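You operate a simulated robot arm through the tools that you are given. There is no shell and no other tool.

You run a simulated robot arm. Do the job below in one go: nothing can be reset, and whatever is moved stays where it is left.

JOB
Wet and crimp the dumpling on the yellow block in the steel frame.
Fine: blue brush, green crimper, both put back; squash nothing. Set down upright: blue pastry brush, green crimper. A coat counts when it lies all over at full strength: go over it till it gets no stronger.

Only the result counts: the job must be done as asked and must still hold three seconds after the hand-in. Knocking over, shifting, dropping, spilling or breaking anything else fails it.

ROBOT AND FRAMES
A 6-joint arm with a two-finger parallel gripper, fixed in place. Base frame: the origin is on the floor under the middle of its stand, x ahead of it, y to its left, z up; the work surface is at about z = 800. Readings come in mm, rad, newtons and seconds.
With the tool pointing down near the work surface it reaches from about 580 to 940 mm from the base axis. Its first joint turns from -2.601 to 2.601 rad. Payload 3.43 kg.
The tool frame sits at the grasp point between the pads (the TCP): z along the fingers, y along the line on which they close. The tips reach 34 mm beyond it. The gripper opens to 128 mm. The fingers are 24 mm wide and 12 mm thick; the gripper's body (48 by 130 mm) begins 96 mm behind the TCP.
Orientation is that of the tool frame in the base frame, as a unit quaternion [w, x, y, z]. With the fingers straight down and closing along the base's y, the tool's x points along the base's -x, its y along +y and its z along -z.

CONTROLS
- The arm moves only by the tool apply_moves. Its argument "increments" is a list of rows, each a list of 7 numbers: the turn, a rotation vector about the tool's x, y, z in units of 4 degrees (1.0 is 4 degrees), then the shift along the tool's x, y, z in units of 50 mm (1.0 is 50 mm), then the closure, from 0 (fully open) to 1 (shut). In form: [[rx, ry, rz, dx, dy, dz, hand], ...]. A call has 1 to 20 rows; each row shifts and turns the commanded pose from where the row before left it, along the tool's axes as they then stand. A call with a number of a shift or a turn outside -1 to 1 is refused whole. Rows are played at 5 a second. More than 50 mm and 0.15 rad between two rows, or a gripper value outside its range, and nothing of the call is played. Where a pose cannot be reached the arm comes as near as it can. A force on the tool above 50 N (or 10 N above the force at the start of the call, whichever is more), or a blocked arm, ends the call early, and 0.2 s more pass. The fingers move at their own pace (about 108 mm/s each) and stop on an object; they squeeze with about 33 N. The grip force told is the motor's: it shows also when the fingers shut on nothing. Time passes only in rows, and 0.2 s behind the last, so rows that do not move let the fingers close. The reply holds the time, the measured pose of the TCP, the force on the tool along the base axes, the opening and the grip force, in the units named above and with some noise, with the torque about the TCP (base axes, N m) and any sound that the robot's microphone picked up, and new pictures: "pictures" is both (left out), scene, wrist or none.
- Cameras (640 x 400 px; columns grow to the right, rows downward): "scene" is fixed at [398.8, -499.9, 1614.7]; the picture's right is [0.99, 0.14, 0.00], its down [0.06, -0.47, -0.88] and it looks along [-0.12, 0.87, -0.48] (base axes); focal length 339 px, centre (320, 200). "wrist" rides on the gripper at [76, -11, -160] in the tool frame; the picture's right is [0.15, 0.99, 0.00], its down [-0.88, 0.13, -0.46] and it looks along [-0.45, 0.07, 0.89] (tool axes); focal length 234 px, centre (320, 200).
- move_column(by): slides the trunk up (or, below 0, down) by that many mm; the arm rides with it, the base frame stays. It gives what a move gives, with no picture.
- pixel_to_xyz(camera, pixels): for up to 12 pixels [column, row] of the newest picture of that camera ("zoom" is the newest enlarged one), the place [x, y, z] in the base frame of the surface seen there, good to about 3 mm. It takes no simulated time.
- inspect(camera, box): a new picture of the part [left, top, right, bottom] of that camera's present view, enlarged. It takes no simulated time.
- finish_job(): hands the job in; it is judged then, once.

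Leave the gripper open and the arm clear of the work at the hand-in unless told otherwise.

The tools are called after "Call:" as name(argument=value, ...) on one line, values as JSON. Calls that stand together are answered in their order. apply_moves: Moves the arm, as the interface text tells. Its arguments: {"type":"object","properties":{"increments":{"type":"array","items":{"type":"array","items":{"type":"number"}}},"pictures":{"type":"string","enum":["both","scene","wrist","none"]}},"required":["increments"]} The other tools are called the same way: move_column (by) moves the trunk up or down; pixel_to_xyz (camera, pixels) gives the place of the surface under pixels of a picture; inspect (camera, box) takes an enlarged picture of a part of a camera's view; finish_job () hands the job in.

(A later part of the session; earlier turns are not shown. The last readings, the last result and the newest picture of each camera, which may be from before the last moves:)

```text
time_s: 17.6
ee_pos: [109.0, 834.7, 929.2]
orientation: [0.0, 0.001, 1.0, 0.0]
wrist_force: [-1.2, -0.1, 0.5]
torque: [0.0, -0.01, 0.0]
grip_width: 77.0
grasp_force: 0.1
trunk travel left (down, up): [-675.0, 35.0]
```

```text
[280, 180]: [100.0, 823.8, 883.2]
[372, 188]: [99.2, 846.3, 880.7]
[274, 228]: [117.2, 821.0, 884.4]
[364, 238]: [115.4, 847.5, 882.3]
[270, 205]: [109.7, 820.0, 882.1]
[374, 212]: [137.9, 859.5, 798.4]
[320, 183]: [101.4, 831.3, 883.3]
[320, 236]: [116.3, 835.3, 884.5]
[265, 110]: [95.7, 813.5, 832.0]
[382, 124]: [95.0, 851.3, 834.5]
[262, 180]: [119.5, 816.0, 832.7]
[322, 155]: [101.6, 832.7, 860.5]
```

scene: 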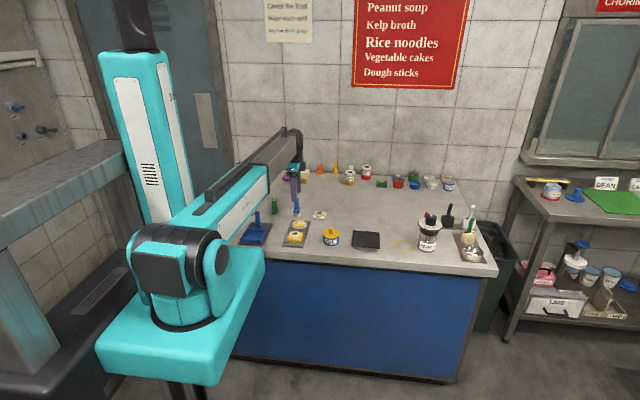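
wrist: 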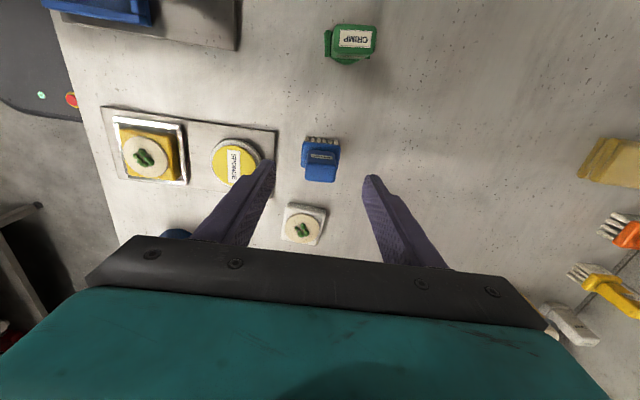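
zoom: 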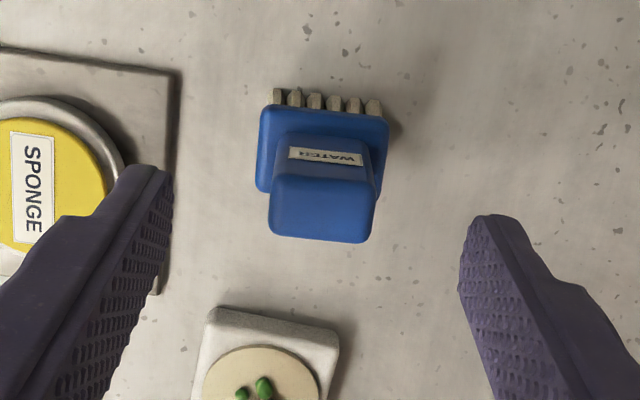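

Centred. I'll descend to TCP z≈872 and close on the handle.

Call:
apply_moves(increments=[[0, 0, 0, 0, 0, 0.4, 0.4], [0, 0, 0, 0, 0, 0.4, 0.4], [0, 0, 0, 0, 0, 0.34, 0.4], [0, 0, 0, 0, 0, 0, 0.6], [0, 0, 0, 0, 0, 0, 0.7], [0, 0, 0, 0, 0, 0, 0.76], [0, 0, 0, 0, 0, 0, 0.82], [0, 0, 0, 0, 0, 0, 0.85], [0, 0, 0, 0, 0, 0, 0.85]])

Call:
inspect(camera="wrist", box=[240, 110, 400, 230])

Call:
inspect(camera="scene", box=[262, 170, 332, 222])

```text
time_s: 19.6
ee_pos: [109.4, 834.7, 871.0]
orientation: [0.001, 0.0, 1.0, 0.0]
wrist_force: [1.2, -0.4, -0.4]
torque: [0.0, -0.03, 0.02]
grip_width: 29.2
grasp_force: 33.2
trunk travel left (down, up): [-675.0, 35.0]
```

scene: 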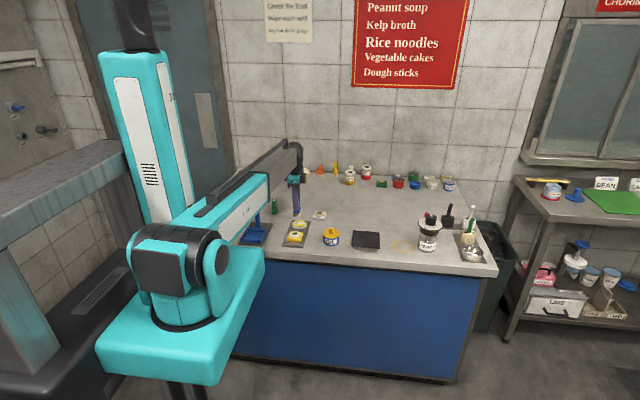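
wrist: 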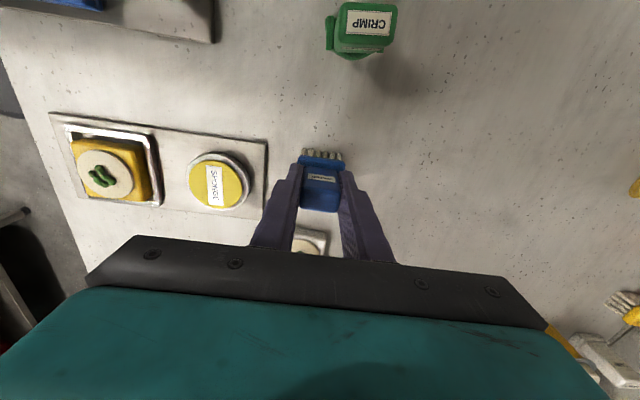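

```text
3.33 times, centred on (320, 170) of wrist
```

zoom: 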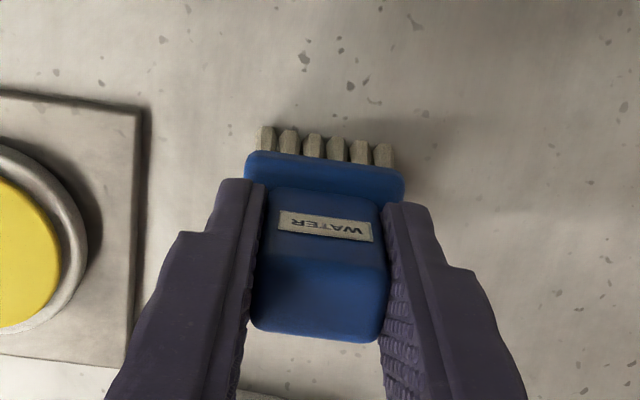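

```text
7.69 times, centred on (297, 196) of scene
```

zoom: 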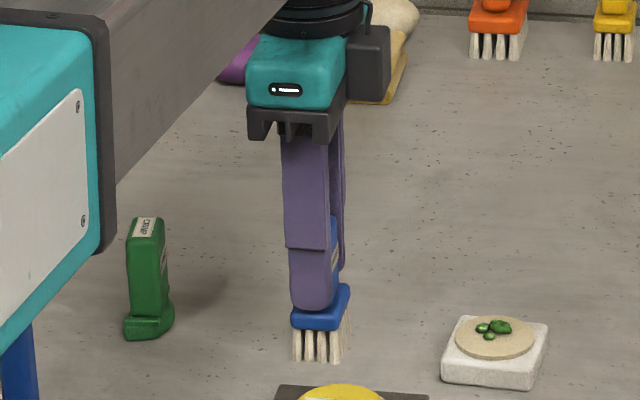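

Brush gripped (29.2 mm). I'll lift it 60 mm and carry it above the sponge at (137.5, 734).

Call:
apply_moves(increments=[[0, 0, 0, 0, 0, -0.1, 0.85], [0, 0, 0, 0, 0, -0.3, 0.85], [0, 0, 0, 0, 0, -0.4, 0.85], [0, 0, 0, 0, 0, -0.4, 0.85], [0, 0, 0, -0.08, -0.3, 0, 0.85], [0, 0, 0, -0.14, -0.5, 0, 0.85], [0, 0, 0, -0.18, -0.6, 0, 0.85], [0, 0, 0, -0.14, -0.5, 0, 0.85], [0, 0, 0, -0.04, -0.1, 0, 0.85], [0, 0, 0, 0, 0, 0, 0.85]])

Call:
inspect(camera="wrist", box=[240, 110, 400, 230])

Call:
inspect(camera="scene", box=[262, 190, 332, 242])

```text
time_s: 21.8
ee_pos: [138.2, 735.0, 933.0]
orientation: [0.001, 0.0, 1.0, 0.0]
wrist_force: [0.2, 0.4, -1.5]
torque: [0.0, 0.0, -0.02]
grip_width: 29.3
grasp_force: 32.9
trunk travel left (down, up): [-675.0, 35.0]
```

scene: 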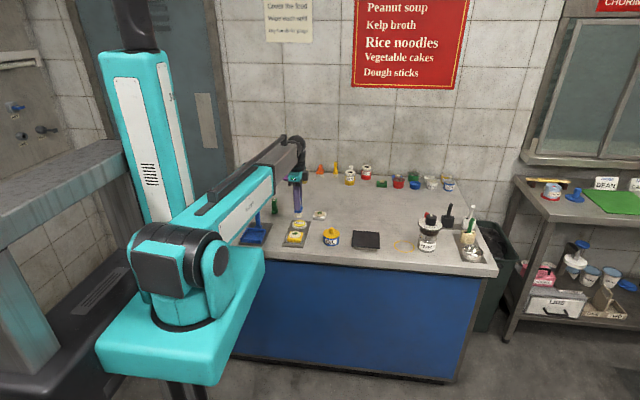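
wrist: 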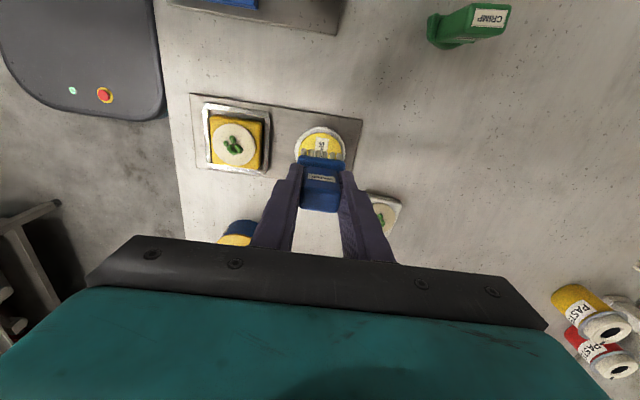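

```text
3.33 times, centred on (320, 170) of wrist
```

zoom: 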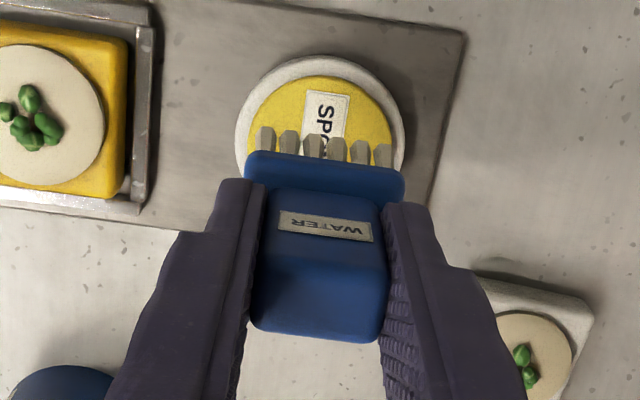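

```text
7.69 times, centred on (297, 216) of scene
```

zoom: 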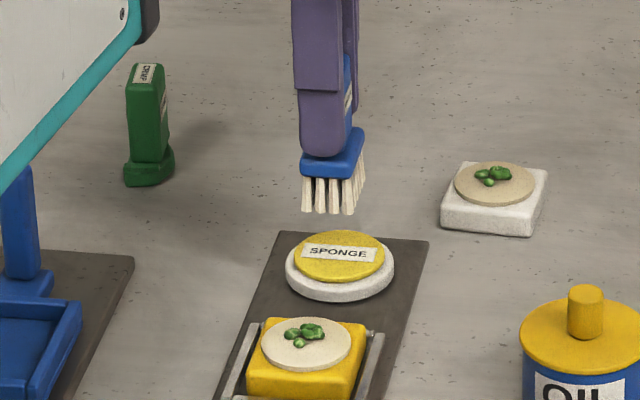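

The brush hovers over the sponge. I'll lower to about 3 mm above it and then step down until light contact.

Call:
apply_moves(increments=[[0, 0, 0, 0, 0, 0.3, 0.85], [0, 0, 0, 0, 0, 0.3, 0.85], [0, 0, 0, 0, 0, 0.12, 0.85], [0, 0, 0, 0, 0, 0, 0.85]], pictures="none")

Call:
apply_moves(increments=[[0, 0, 0, 0, 0, 0.03, 0.85], [0, 0, 0, 0, 0, 0, 0.85]], pictures="none")

Call:
apply_moves(increments=[[0, 0, 0, 0, 0, 0.03, 0.85], [0, 0, 0, 0, 0, 0, 0.85]], pictures="none")

```text
time_s: 22.8
ee_pos: [136.9, 735.1, 895.6]
orientation: [0.0, 0.001, 1.0, 0.0]
wrist_force: [-0.1, -0.1, -0.1]
torque: [-0.03, 0.03, 0.02]
grip_width: 29.3
grasp_force: 33.3
trunk travel left (down, up): [-675.0, 35.0]
```

```text
time_s: 23.4
ee_pos: [137.9, 734.6, 894.5]
orientation: [0.0, 0.0, 1.0, 0.0]
wrist_force: [0.0, -0.4, 0.1]
torque: [0.02, -0.01, -0.01]
grip_width: 29.3
grasp_force: 33.5
trunk travel left (down, up): [-675.0, 35.0]
```

```text
time_s: 24.0
ee_pos: [137.9, 734.3, 894.0]
orientation: [0.0, 0.0, 1.0, 0.0]
wrist_force: [-0.4, -0.5, 1.9]
torque: [0.02, 0.02, -0.02]
grip_width: 29.3
grasp_force: 33.0
trunk travel left (down, up): [-675.0, 35.0]
```

Light contact (+1.9 N). I'll press slightly more, rub a little side to side, and look at the bristles.

Call:
apply_moves(increments=[[0, 0, 0, 0, 0, 0.02, 0.85], [0, 0, 0, 0.1, 0, 0, 0.85], [0, 0, 0, -0.1, 0, 0, 0.85], [0, 0, 0, -0.1, 0, 0, 0.85], [0, 0, 0, 0.1, 0, 0, 0.85], [0, 0, 0, 0, 0, 0, 0.85]])

Call:
inspect(camera="scene", box=[272, 200, 332, 242])

Call:
inspect(camera="wrist", box=[240, 110, 400, 230])

```text
time_s: 25.4
ee_pos: [137.6, 733.8, 893.5]
orientation: [0.001, 0.0, 1.0, 0.001]
wrist_force: [4.5, -0.1, 13.1]
torque: [-0.09, -0.32, 0.0]
grip_width: 29.2
grasp_force: 32.7
trunk travel left (down, up): [-675.0, 35.0]
```

scene: 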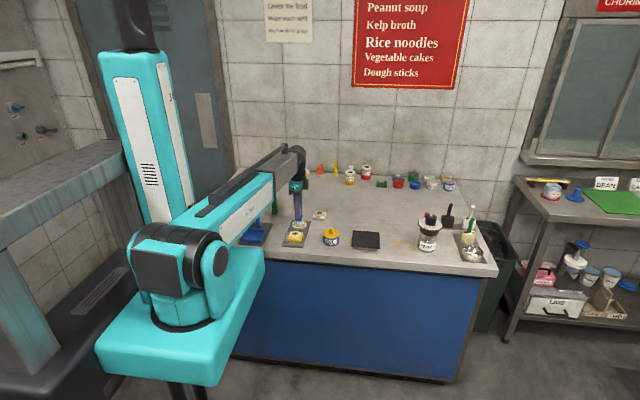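
wrist: 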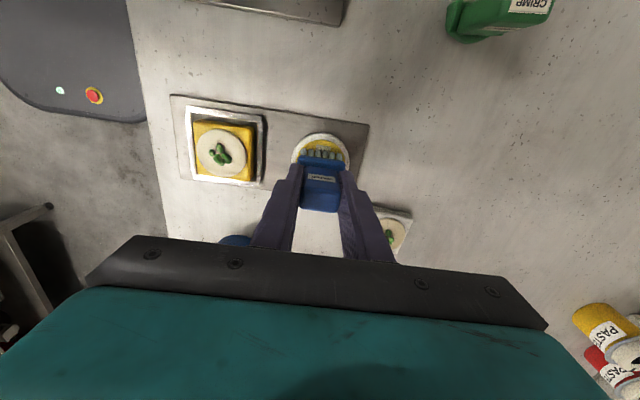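

```text
9.52 times, centred on (302, 221) of scene
```

zoom: 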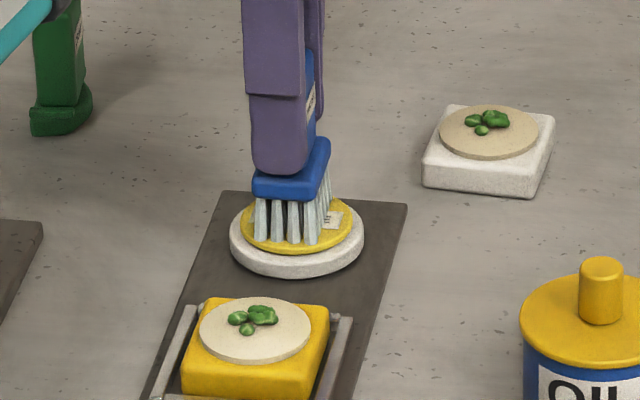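

```text
3.33 times, centred on (320, 170) of wrist
```

zoom: 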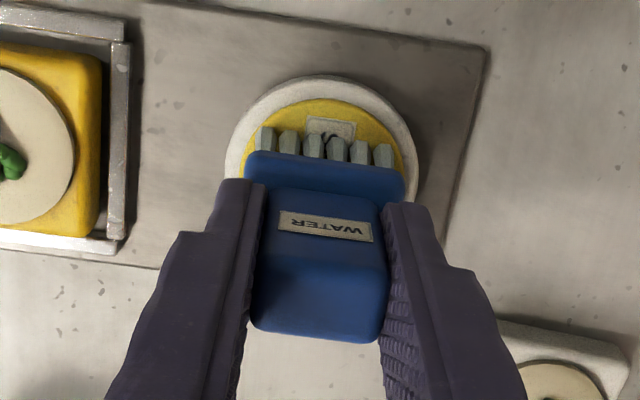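

The bristles turned bluish, so the brush is loaded. Force builds quickly (~10 N/mm), so I'll be gentle. I'll lift and check that the plate has not moved.

Call:
apply_moves(increments=[[0, 0, 0, 0, 0, -0.1, 0.85], [0, 0, 0, 0, 0, -0.3, 0.85], [0, 0, 0, 0, 0, -0.4, 0.85], [0, 0, 0, 0, 0, 0, 0.85]])

Call:
inspect(camera="wrist", box=[180, 80, 400, 220])

```text
time_s: 26.4
ee_pos: [138.9, 735.1, 931.4]
orientation: [0.0, 0.0, 1.0, 0.0]
wrist_force: [-0.2, 0.0, -1.4]
torque: [-0.01, 0.01, 0.02]
grip_width: 29.4
grasp_force: 32.6
trunk travel left (down, up): [-675.0, 35.0]
```

scene: 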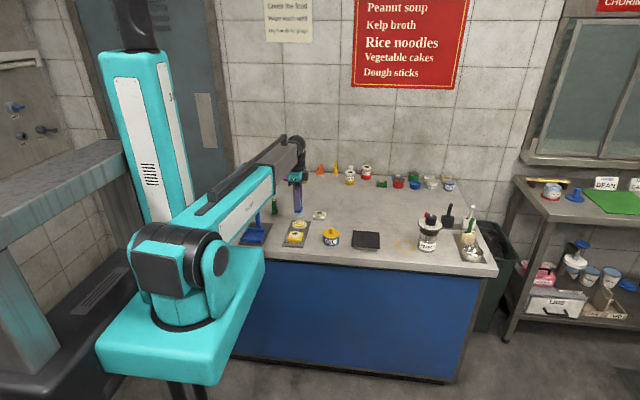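
wrist: 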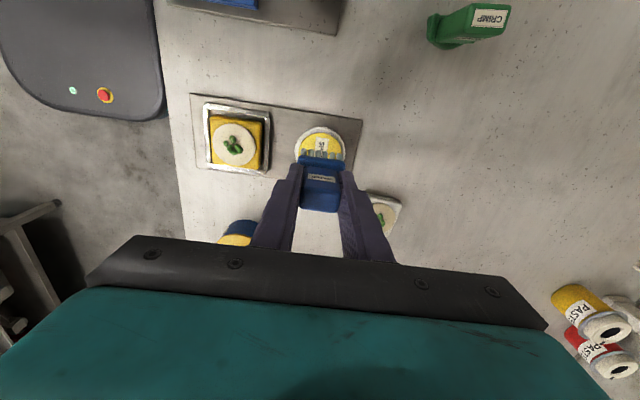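

```text
2.86 times, centred on (290, 150) of wrist
```

zoom: 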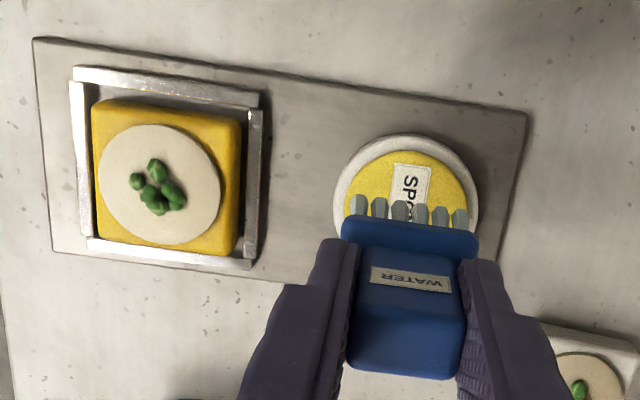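

Nothing shifted. I'll measure dumpling surface points again for height and centre.

Call:
pixel_to_xyz(camera="zoom", pixels=[[103, 185], [217, 190], [160, 128], [155, 240], [120, 150], [195, 150], [120, 220], [195, 225], [157, 168], [138, 181], [155, 205], [172, 190]])

Call:
pixel_to_xyz(camera="zoom", pixels=[[98, 110], [238, 130], [235, 250], [95, 230], [100, 185], [221, 190], [160, 125], [160, 244], [110, 200], [150, 150], [190, 200], [175, 230]])

```text
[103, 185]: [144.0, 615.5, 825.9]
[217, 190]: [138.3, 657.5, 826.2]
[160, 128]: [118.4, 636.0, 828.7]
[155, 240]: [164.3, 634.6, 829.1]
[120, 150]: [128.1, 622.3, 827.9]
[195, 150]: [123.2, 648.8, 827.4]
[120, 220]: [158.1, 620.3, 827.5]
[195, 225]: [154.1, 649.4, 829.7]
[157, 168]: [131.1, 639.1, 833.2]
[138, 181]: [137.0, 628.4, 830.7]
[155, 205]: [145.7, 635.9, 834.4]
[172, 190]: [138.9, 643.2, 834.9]
```

```text
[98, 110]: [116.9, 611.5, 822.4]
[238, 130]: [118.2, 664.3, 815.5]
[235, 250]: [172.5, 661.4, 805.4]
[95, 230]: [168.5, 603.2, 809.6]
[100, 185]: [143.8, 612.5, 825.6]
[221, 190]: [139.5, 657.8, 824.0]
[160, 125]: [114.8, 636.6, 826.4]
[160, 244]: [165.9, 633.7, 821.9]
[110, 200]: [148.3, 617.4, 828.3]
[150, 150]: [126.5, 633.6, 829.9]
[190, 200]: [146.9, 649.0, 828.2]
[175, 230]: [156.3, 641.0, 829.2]
```

Dumpling centre ≈(141, 635.8), wrapper top ≈828, filling top ≈834.5. I'll carry the brush above it and stop at bristle height ≈840.

Call:
apply_moves(increments=[[0, 0, 0, 0, -0.3, 0, 0.85], [0, 0, 0, -0.03, -0.5, 0, 0.85], [0, 0, 0, -0.04, -0.6, 0, 0.85], [0, 0, 0, 0, -0.4, 0, 0.85], [0, 0, 0, 0, -0.168, 0, 0.85], [0, 0, 0, 0, 0, 0.2, 0.85], [0, 0, 0, 0, 0, 0.2, 0.85], [0, 0, 0, 0, 0, 0, 0.85]])

Call:
inspect(camera="scene", box=[272, 205, 332, 247])

Call:
inspect(camera="wrist", box=[240, 110, 400, 230])

```text
time_s: 28.2
ee_pos: [140.4, 636.2, 911.9]
orientation: [-0.001, 0.0, 1.0, 0.0]
wrist_force: [0.2, -0.2, 0.1]
torque: [0.01, 0.01, -0.02]
grip_width: 29.5
grasp_force: 33.0
trunk travel left (down, up): [-675.0, 35.0]
```

scene: 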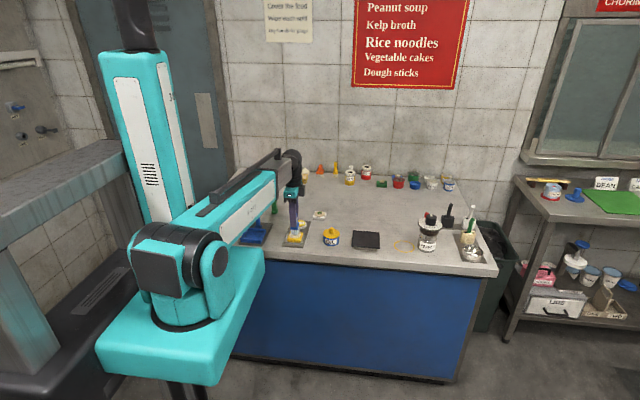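
wrist: 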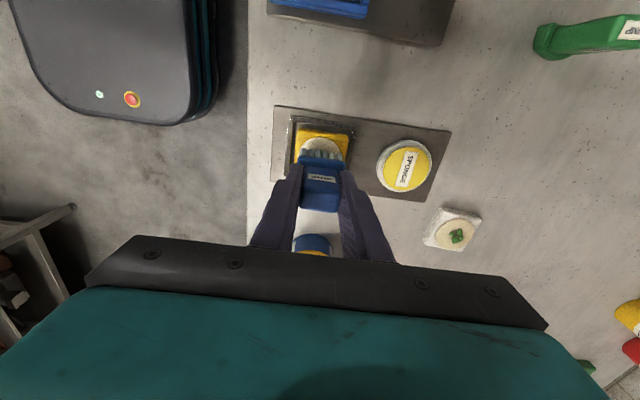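

```text
9.52 times, centred on (302, 226) of scene
```

zoom: 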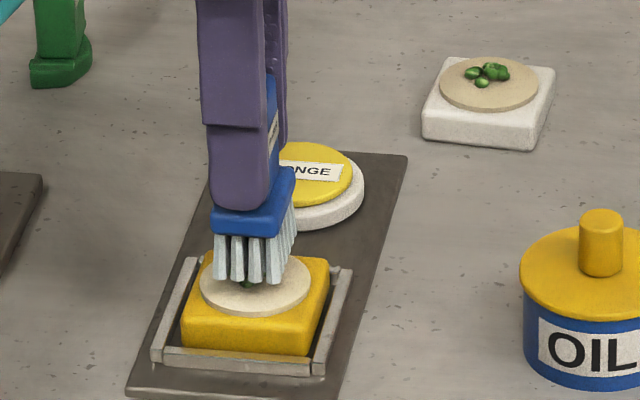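

```text
3.33 times, centred on (320, 170) of wrist
```

zoom: 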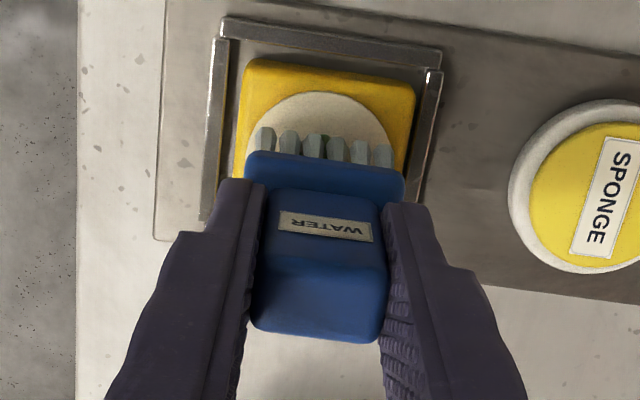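

I'll step down gently, watching the force.

Call:
apply_moves(increments=[[0, 0, 0, 0, 0, 0.04, 0.85], [0, 0, 0, 0, 0, 0.04, 0.85], [0, 0, 0, 0, 0, 0, 0.85]], pictures="none")

Call:
apply_moves(increments=[[0, 0, 0, 0, 0, 0.02, 0.85], [0, 0, 0, 0, 0, 0, 0.85]], pictures="none")

```text
time_s: 29.0
ee_pos: [140.8, 636.4, 908.3]
orientation: [0.0, 0.0, 1.0, 0.0]
wrist_force: [-0.2, -0.2, -1.4]
torque: [0.0, 0.01, -0.01]
grip_width: 29.4
grasp_force: 32.7
trunk travel left (down, up): [-675.0, 35.0]
```

```text
time_s: 29.6
ee_pos: [140.5, 636.8, 907.5]
orientation: [0.0, -0.001, 1.0, 0.0]
wrist_force: [-0.2, 0.5, -1.2]
torque: [-0.02, 0.02, -0.02]
grip_width: 29.3
grasp_force: 33.2
trunk travel left (down, up): [-675.0, 35.0]
```

No contact yet at z≈907.4. Continuing in 1 mm steps.

Call:
apply_moves(increments=[[0, 0, 0, 0, 0, 0.02, 0.85], [0, 0, 0, 0, 0, 0, 0.85]], pictures="none")

Call:
apply_moves(increments=[[0, 0, 0, 0, 0, 0.02, 0.85], [0, 0, 0, 0, 0, 0, 0.85]], pictures="none")

```text
time_s: 30.2
ee_pos: [140.3, 635.8, 906.0]
orientation: [0.0, 0.0, 1.0, 0.0]
wrist_force: [0.7, -0.6, -0.5]
torque: [-0.03, 0.0, 0.02]
grip_width: 29.2
grasp_force: 33.5
trunk travel left (down, up): [-675.0, 35.0]
```

```text
time_s: 30.8
ee_pos: [141.2, 636.8, 905.1]
orientation: [0.0, 0.0, 1.0, 0.0]
wrist_force: [-0.4, 0.5, -1.0]
torque: [0.0, -0.01, 0.03]
grip_width: 29.5
grasp_force: 33.2
trunk travel left (down, up): [-675.0, 35.0]
```

Call:
apply_moves(increments=[[0, 0, 0, 0, 0, 0.02, 0.85], [0, 0, 0, 0, 0, 0, 0.85]], pictures="none")

Call:
apply_moves(increments=[[0, 0, 0, 0, 0, 0.02, 0.85], [0, 0, 0, 0, 0, 0, 0.85]])

Call:
inspect(camera="scene", box=[272, 205, 332, 247])

```text
time_s: 31.4
ee_pos: [140.5, 636.3, 903.9]
orientation: [0.0, 0.0, 1.0, 0.0]
wrist_force: [-0.2, 1.3, -1.1]
torque: [0.02, -0.02, 0.0]
grip_width: 29.5
grasp_force: 32.7
trunk travel left (down, up): [-675.0, 35.0]
```

```text
time_s: 32.0
ee_pos: [140.7, 636.2, 903.1]
orientation: [0.0, -0.001, 1.0, -0.001]
wrist_force: [0.1, 0.0, -1.3]
torque: [0.0, 0.02, -0.01]
grip_width: 29.3
grasp_force: 33.0
trunk travel left (down, up): [-675.0, 35.0]
```

scene: 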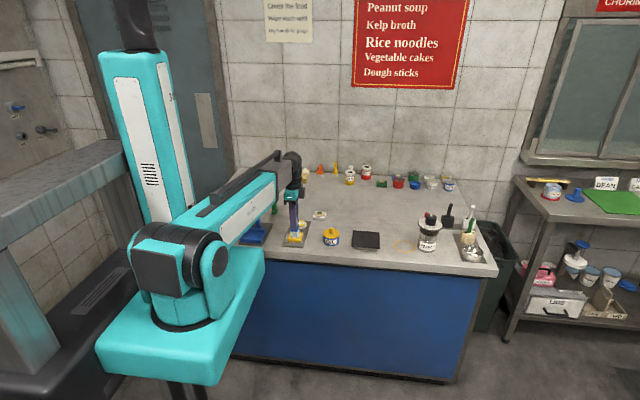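
wrist: 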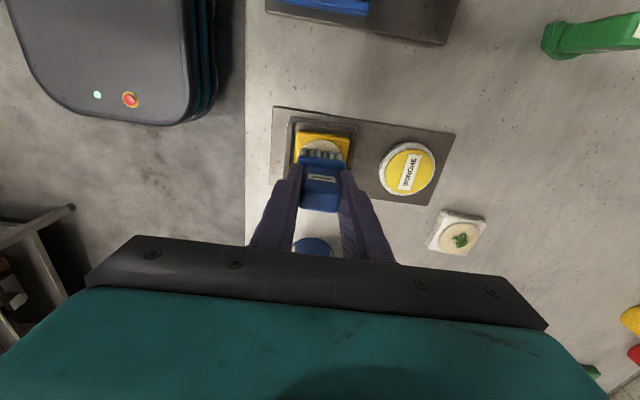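

```text
9.52 times, centred on (302, 226) of scene
```

zoom: 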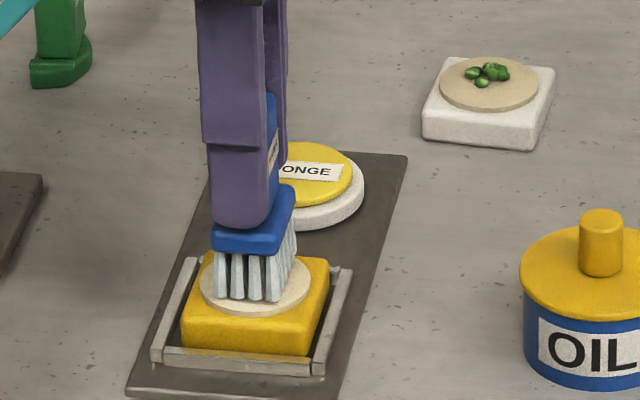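

Call:
apply_moves(increments=[[0, 0, 0, 0, 0, 0.02, 0.85], [0, 0, 0, 0, 0, 0, 0.85]], pictures="none")

Call:
apply_moves(increments=[[0, 0, 0, 0, 0, 0.01, 0.85], [0, 0, 0, 0, 0, 0, 0.85]], pictures="none")

Call:
apply_moves(increments=[[0, 0, 0, 0, 0, 0.01, 0.85], [0, 0, 0, 0, 0, 0, 0.85]], pictures="none")

```text
time_s: 32.6
ee_pos: [140.3, 635.7, 902.5]
orientation: [0.0, 0.0, 1.0, 0.0]
wrist_force: [0.5, 0.1, -1.4]
torque: [-0.02, 0.01, 0.01]
grip_width: 29.4
grasp_force: 33.5
trunk travel left (down, up): [-675.0, 35.0]
```

```text
time_s: 33.2
ee_pos: [140.6, 636.4, 901.6]
orientation: [0.0, 0.0, 1.0, 0.0]
wrist_force: [-0.2, -0.5, 0.4]
torque: [0.02, 0.0, 0.01]
grip_width: 29.1
grasp_force: 32.8
trunk travel left (down, up): [-675.0, 35.0]
```

```text
time_s: 33.8
ee_pos: [139.7, 635.0, 901.4]
orientation: [0.0, 0.0, 1.0, 0.0]
wrist_force: [-0.1, 0.2, 0.9]
torque: [0.0, -0.02, 0.02]
grip_width: 29.2
grasp_force: 32.7
trunk travel left (down, up): [-675.0, 35.0]
```

Contact is starting (force rising ~2 N above baseline) at commanded z≈901.4. Let me look at the effect on the dumpling while sweeping gently in x.

Call:
apply_moves(increments=[[0, 0, 0, 0.1, 0, 0, 0.85], [0, 0, 0, 0.1, 0, 0, 0.85], [0, 0, 0, 0.05, 0, 0, 0.85], [0, 0, 0, -0.1, 0, 0, 0.85], [0, 0, 0, -0.1, 0, 0, 0.85], [0, 0, 0, -0.1, 0, 0, 0.85], [0, 0, 0, -0.1, 0, 0, 0.85], [0, 0, 0, -0.1, 0, 0, 0.85], [0, 0, 0, 0, 0, 0, 0.85]])

Call:
inspect(camera="scene", box=[272, 205, 332, 247])

Call:
inspect(camera="wrist", box=[240, 110, 400, 230])

```text
time_s: 35.8
ee_pos: [152.9, 636.0, 902.6]
orientation: [0.0, 0.0, 1.0, 0.001]
wrist_force: [0.0, 0.7, -0.6]
torque: [-0.01, -0.03, 0.02]
grip_width: 29.0
grasp_force: 33.2
trunk travel left (down, up): [-675.0, 35.0]
```

scene: 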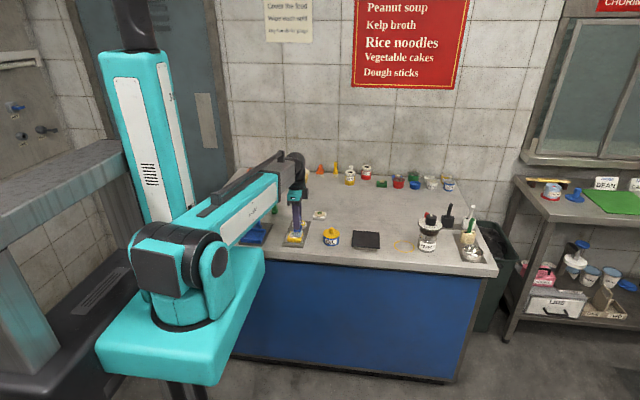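
wrist: 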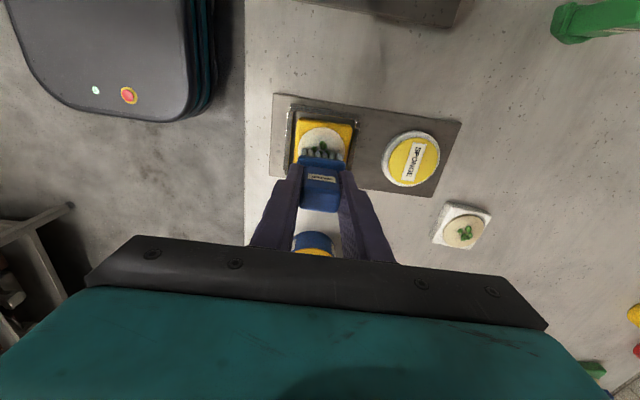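

```text
9.52 times, centred on (302, 226) of scene
```

zoom: 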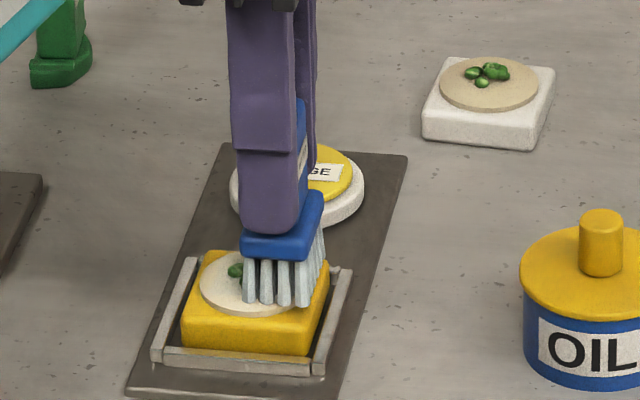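

```text
3.33 times, centred on (320, 170) of wrist
```

zoom: 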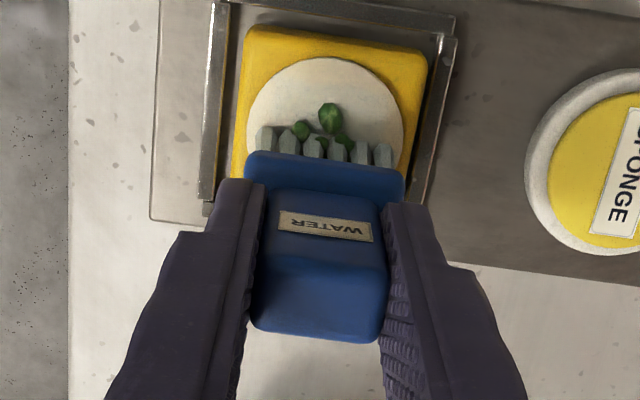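

The wrapper may already look paler. I'll lift and go back over the sponge hover pose to compare with the earlier picture.

Call:
apply_moves(increments=[[0, 0, 0, 0, 0, -0.2, 0.85], [0, 0, 0, 0, 0, -0.42, 0.85], [0, 0, 0, 0.05, 0.3, 0, 0.85], [0, 0, 0, 0.1, 0.6, 0, 0.85], [0, 0, 0, 0.1, 0.6, 0, 0.85], [0, 0, 0, 0.07, 0.468, 0, 0.85], [0, 0, 0, 0, 0, 0, 0.85]])

Call:
inspect(camera="wrist", box=[180, 80, 400, 220])

Call:
inspect(camera="scene", box=[272, 205, 332, 247])

```text
time_s: 37.4
ee_pos: [137.2, 735.7, 931.4]
orientation: [0.0, -0.001, 1.0, 0.0]
wrist_force: [0.2, 0.2, -0.8]
torque: [0.02, -0.02, 0.0]
grip_width: 29.4
grasp_force: 32.7
trunk travel left (down, up): [-675.0, 35.0]
```

scene: 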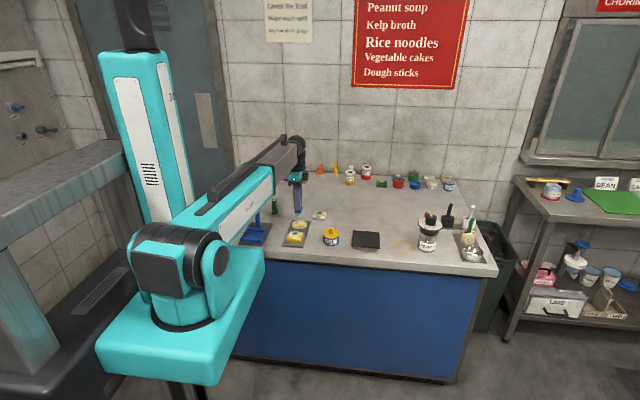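
wrist: 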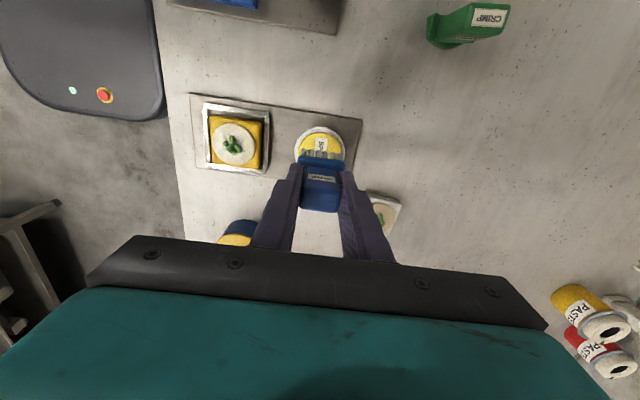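

```text
2.86 times, centred on (290, 150) of wrist
```

zoom: 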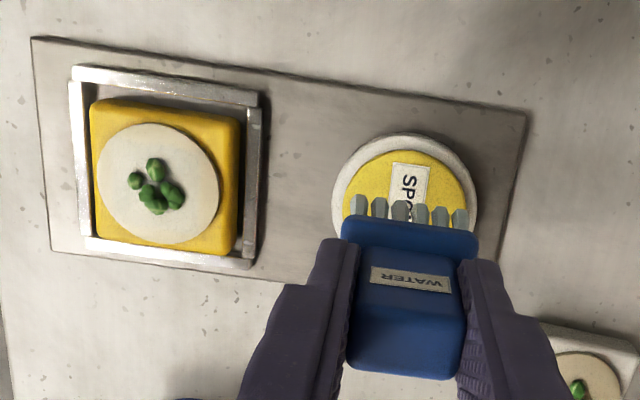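

```text
9.52 times, centred on (302, 226) of scene
```

zoom: 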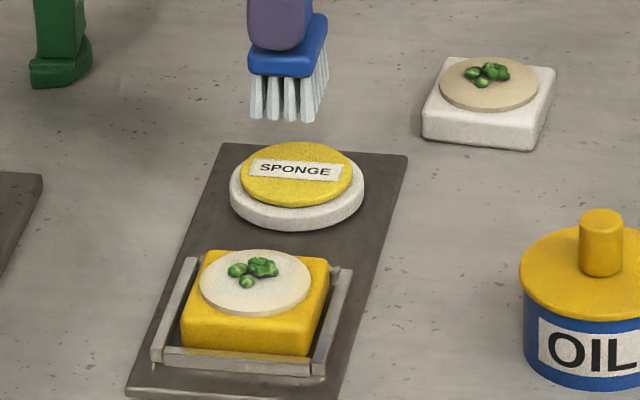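

Call:
inspect(camera="wrist", box=[204, 110, 268, 174])

Call:
inspect(camera="scene", box=[286, 228, 310, 246])

Call:
inspect(camera="scene", box=[308, 208, 332, 226])

```text
6.25 times, centred on (236, 142) of wrist
```

zoom: 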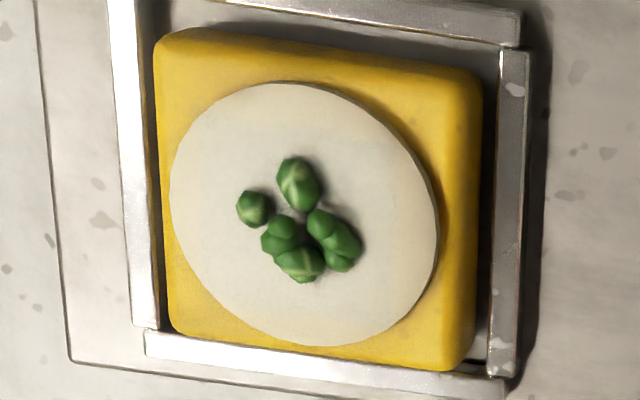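

```text
16.00 times, centred on (298, 237) of scene
```

zoom: 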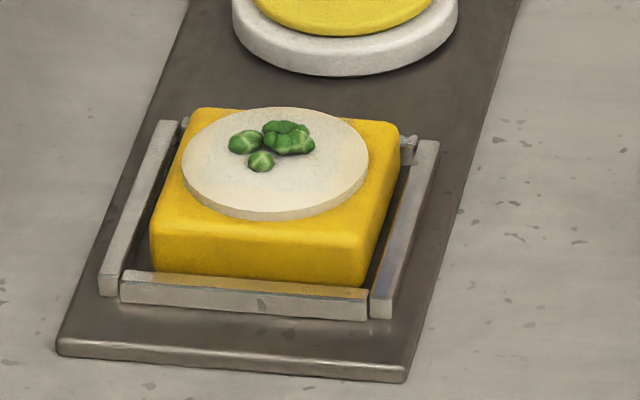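

```text
16.00 times, centred on (320, 217) of scene
```

zoom: 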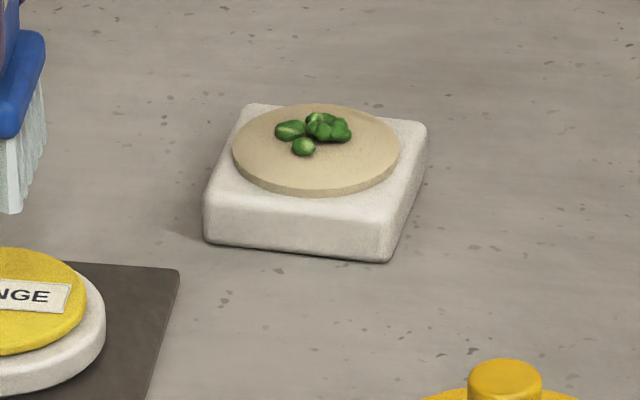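

There's a subtle whitish tint on the wrapper so far. I'll re-dip on the sponge lightly (no rubbing), then brush over the dumpling with slightly more contact.

Call:
apply_moves(increments=[[0, 0, 0, 0, 0, 0.3, 0.85], [0, 0, 0, 0, 0, 0.3, 0.85], [0, 0, 0, 0, 0, 0.15, 0.85], [0, 0, 0, 0, 0, 0.03, 0.85], [0, 0, 0, 0, 0, 0.005, 0.85], [0, 0, 0, 0, 0, 0, 0.85], [0, 0, 0, 0, 0, 0, 0.85]], pictures="none")

Call:
apply_moves(increments=[[0, 0, 0, 0, 0, -0.085, 0.85], [0, 0, 0, 0, 0, -0.3, 0.85], [0, 0, 0, 0, 0, -0.4, 0.85], [0, 0, 0, 0, 0, 0, 0.85]], pictures="none")

```text
time_s: 39.0
ee_pos: [135.7, 736.2, 893.6]
orientation: [0.0, 0.001, 1.0, -0.001]
wrist_force: [-0.9, 1.7, 4.7]
torque: [0.11, 0.04, -0.01]
grip_width: 29.4
grasp_force: 33.1
trunk travel left (down, up): [-675.0, 35.0]
```

```text
time_s: 40.0
ee_pos: [137.4, 733.3, 932.2]
orientation: [0.001, -0.001, 1.0, 0.0]
wrist_force: [-0.2, -0.3, -0.3]
torque: [-0.04, 0.0, 0.02]
grip_width: 29.4
grasp_force: 33.1
trunk travel left (down, up): [-675.0, 35.0]
```

Dip felt ~5 N. Now I'll go to the dumpling centre, and descend to z≈901.1.

Call:
apply_moves(increments=[[0, 0, 0, 0, -0.3, 0, 0.85], [0, 0, 0, -0.03, -0.5, 0, 0.85], [0, 0, 0, -0.042, -0.6, 0, 0.85], [0, 0, 0, 0, -0.4, 0, 0.85], [0, 0, 0, 0, -0.168, 0, 0.85], [0, 0, 0, 0, 0, 0.3, 0.85], [0, 0, 0, 0, 0, 0.25, 0.85], [0, 0, 0, 0, 0, 0.05, 0.85], [0, 0, 0, 0, 0, 0.02, 0.85], [0, 0, 0, 0, 0, 0.006, 0.85], [0, 0, 0, 0, 0, 0, 0.85], [0, 0, 0, 0, 0, 0, 0.85]])

Call:
inspect(camera="scene", box=[282, 210, 318, 248])

```text
time_s: 42.6
ee_pos: [141.4, 636.7, 902.3]
orientation: [0.001, 0.001, 1.0, -0.001]
wrist_force: [-0.6, 1.8, 3.2]
torque: [0.06, -0.03, 0.02]
grip_width: 29.3
grasp_force: 33.2
trunk travel left (down, up): [-675.0, 35.0]
```

scene: 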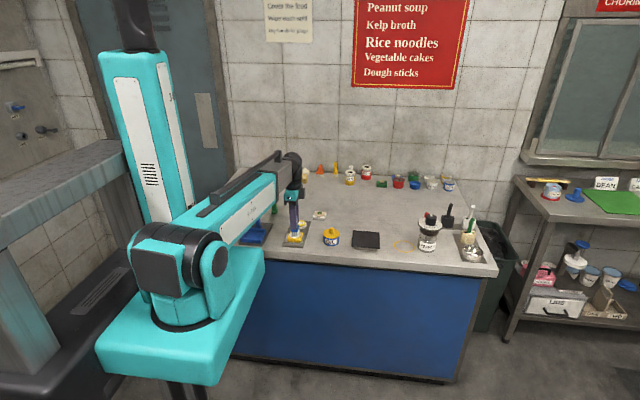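
wrist: 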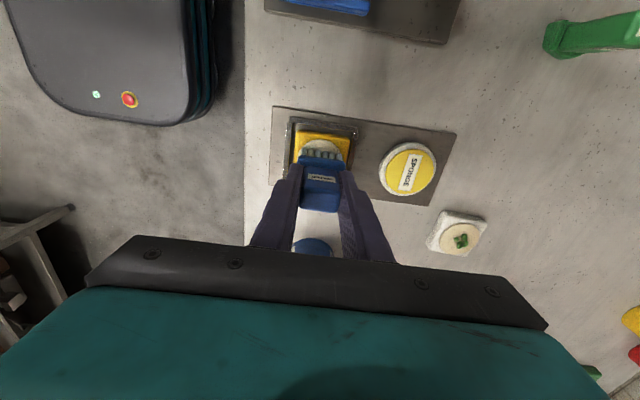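

```text
10.53 times, centred on (300, 229) of scene
```

zoom: 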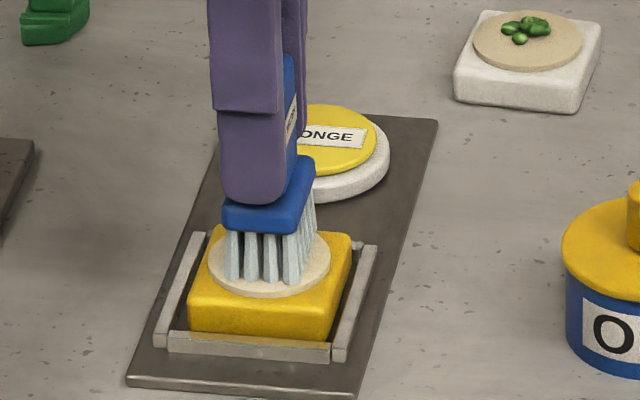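

Contact ≈4 N. I'll sweep in three lanes across the wrapper.

Call:
apply_moves(increments=[[0, 0, 0, 0, -0.16, 0, 0.85], [0, 0, 0, 0.14, 0, 0, 0.85], [0, 0, 0, 0.14, 0, 0, 0.85], [0, 0, 0, -0.14, 0, 0, 0.85], [0, 0, 0, -0.14, 0, 0, 0.85], [0, 0, 0, -0.14, 0, 0, 0.85], [0, 0, 0, -0.14, 0, 0, 0.85], [0, 0, 0, 0, 0.16, 0, 0.85], [0, 0, 0, 0.14, 0, 0, 0.85], [0, 0, 0, 0.14, 0, 0, 0.85], [0, 0, 0, 0.14, 0, 0, 0.85], [0, 0, 0, 0.14, 0, 0, 0.85], [0, 0, 0, 0, 0.16, 0, 0.85], [0, 0, 0, -0.14, 0, 0, 0.85], [0, 0, 0, -0.14, 0, 0, 0.85], [0, 0, 0, -0.14, 0, 0, 0.85], [0, 0, 0, -0.14, 0, 0, 0.85], [0, 0, 0, 0, 0, 0, 0.85]])

Call:
inspect(camera="scene", box=[282, 210, 318, 248])

Call:
inspect(camera="wrist", box=[240, 110, 400, 230])

```text
time_s: 46.4
ee_pos: [154.6, 644.5, 901.5]
orientation: [0.001, 0.0, 1.0, 0.0]
wrist_force: [-0.9, 0.3, 2.4]
torque: [-0.02, 0.03, -0.02]
grip_width: 29.3
grasp_force: 33.0
trunk travel left (down, up): [-675.0, 35.0]
```

scene: 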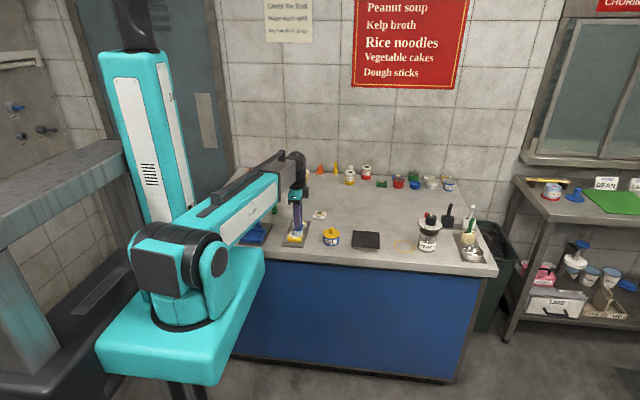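
wrist: 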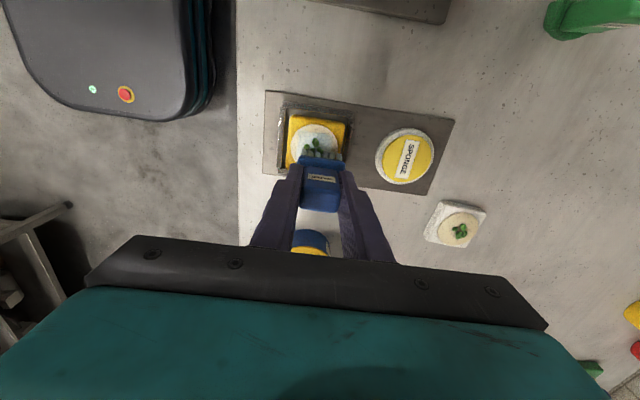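

```text
10.53 times, centred on (300, 229) of scene
```

zoom: 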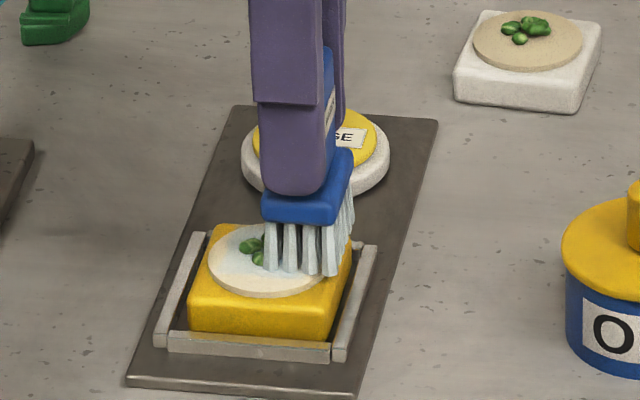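

```text
3.33 times, centred on (320, 170) of wrist
```

zoom: 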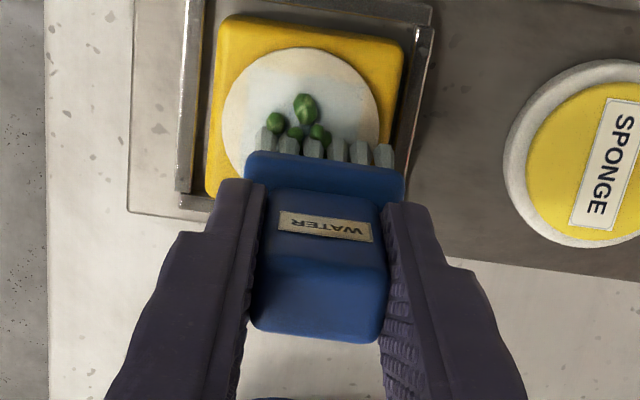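

The centre now shows a clear bluish tint, while the rim is still cream. I'll lift, re-dip, and look.

Call:
apply_moves(increments=[[0, 0, 0, 0, 0, -0.2, 0.85], [0, 0, 0, 0, 0, -0.426, 0.85], [0, 0, 0, 0.052, 0.3, 0, 0.85], [0, 0, 0, 0.1, 0.5, 0, 0.85], [0, 0, 0, 0.1, 0.6, 0, 0.85], [0, 0, 0, 0.1, 0.408, 0, 0.85], [0, 0, 0, 0, 0, 0, 0.85]])

Call:
inspect(camera="wrist", box=[204, 110, 268, 174])

Call:
inspect(camera="scene", box=[286, 228, 310, 246])

```text
time_s: 48.0
ee_pos: [137.5, 734.8, 932.0]
orientation: [0.0, 0.0, 1.0, 0.0]
wrist_force: [-0.1, 0.0, -0.4]
torque: [0.0, -0.02, 0.01]
grip_width: 29.2
grasp_force: 33.2
trunk travel left (down, up): [-675.0, 35.0]
```

scene: 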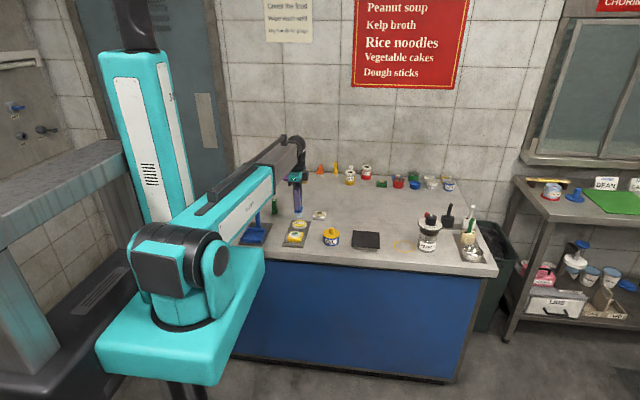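
wrist: 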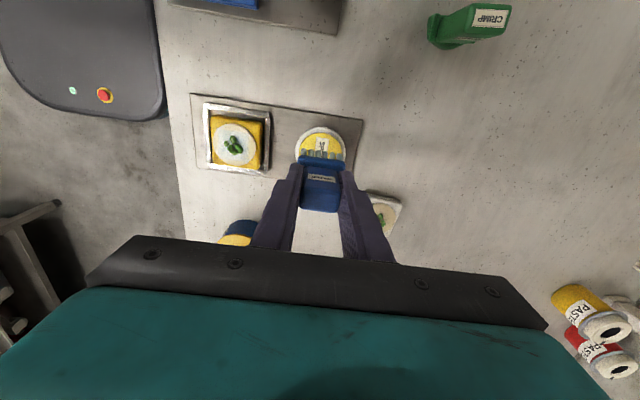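

```text
6.25 times, centred on (236, 142) of wrist
```

zoom: 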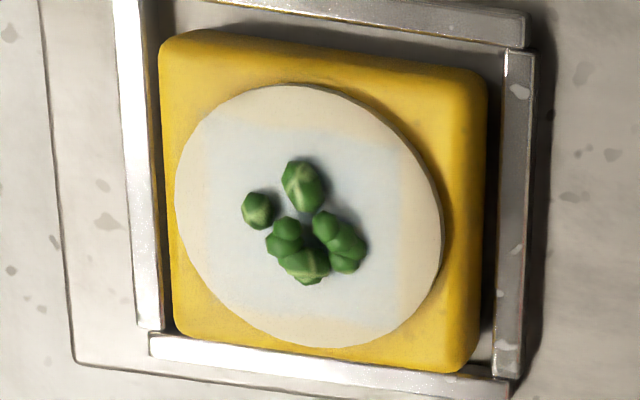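

```text
16.00 times, centred on (298, 237) of scene
```

zoom: 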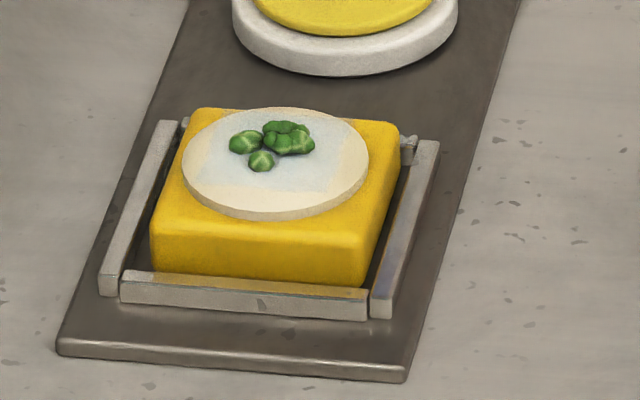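

The wet area is a rectangle in the middle; the margins (esp. −x and +y sides) are still dry. I'll re-dip and then do wider lanes going past the wrapper's edges.

Call:
apply_moves(increments=[[0, 0, 0, 0, 0, 0.3, 0.85], [0, 0, 0, 0, 0, 0.3, 0.85], [0, 0, 0, 0, 0, 0.15, 0.85], [0, 0, 0, 0, 0, 0.035, 0.85], [0, 0, 0, 0, 0, 0, 0.85], [0, 0, 0, 0, 0, 0, 0.85], [0, 0, 0, 0, 0, 0, 0.85], [0, 0, 0, 0, 0, -0.085, 0.85], [0, 0, 0, 0, 0, -0.3, 0.85], [0, 0, 0, 0, 0, -0.4, 0.85], [0, 0, 0, 0, 0, 0, 0.85]], pictures="none")

Call:
inspect(camera="scene", box=[272, 205, 332, 247])

```text
time_s: 50.4
ee_pos: [137.6, 734.4, 932.2]
orientation: [0.0, 0.0, 1.0, 0.0]
wrist_force: [-0.1, -0.1, -0.5]
torque: [-0.03, 0.01, -0.01]
grip_width: 29.1
grasp_force: 32.7
trunk travel left (down, up): [-675.0, 35.0]
```

```text
9.52 times, centred on (302, 226) of scene
```

zoom: 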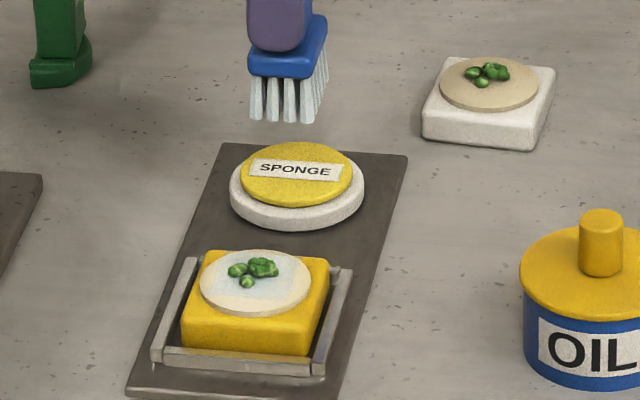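

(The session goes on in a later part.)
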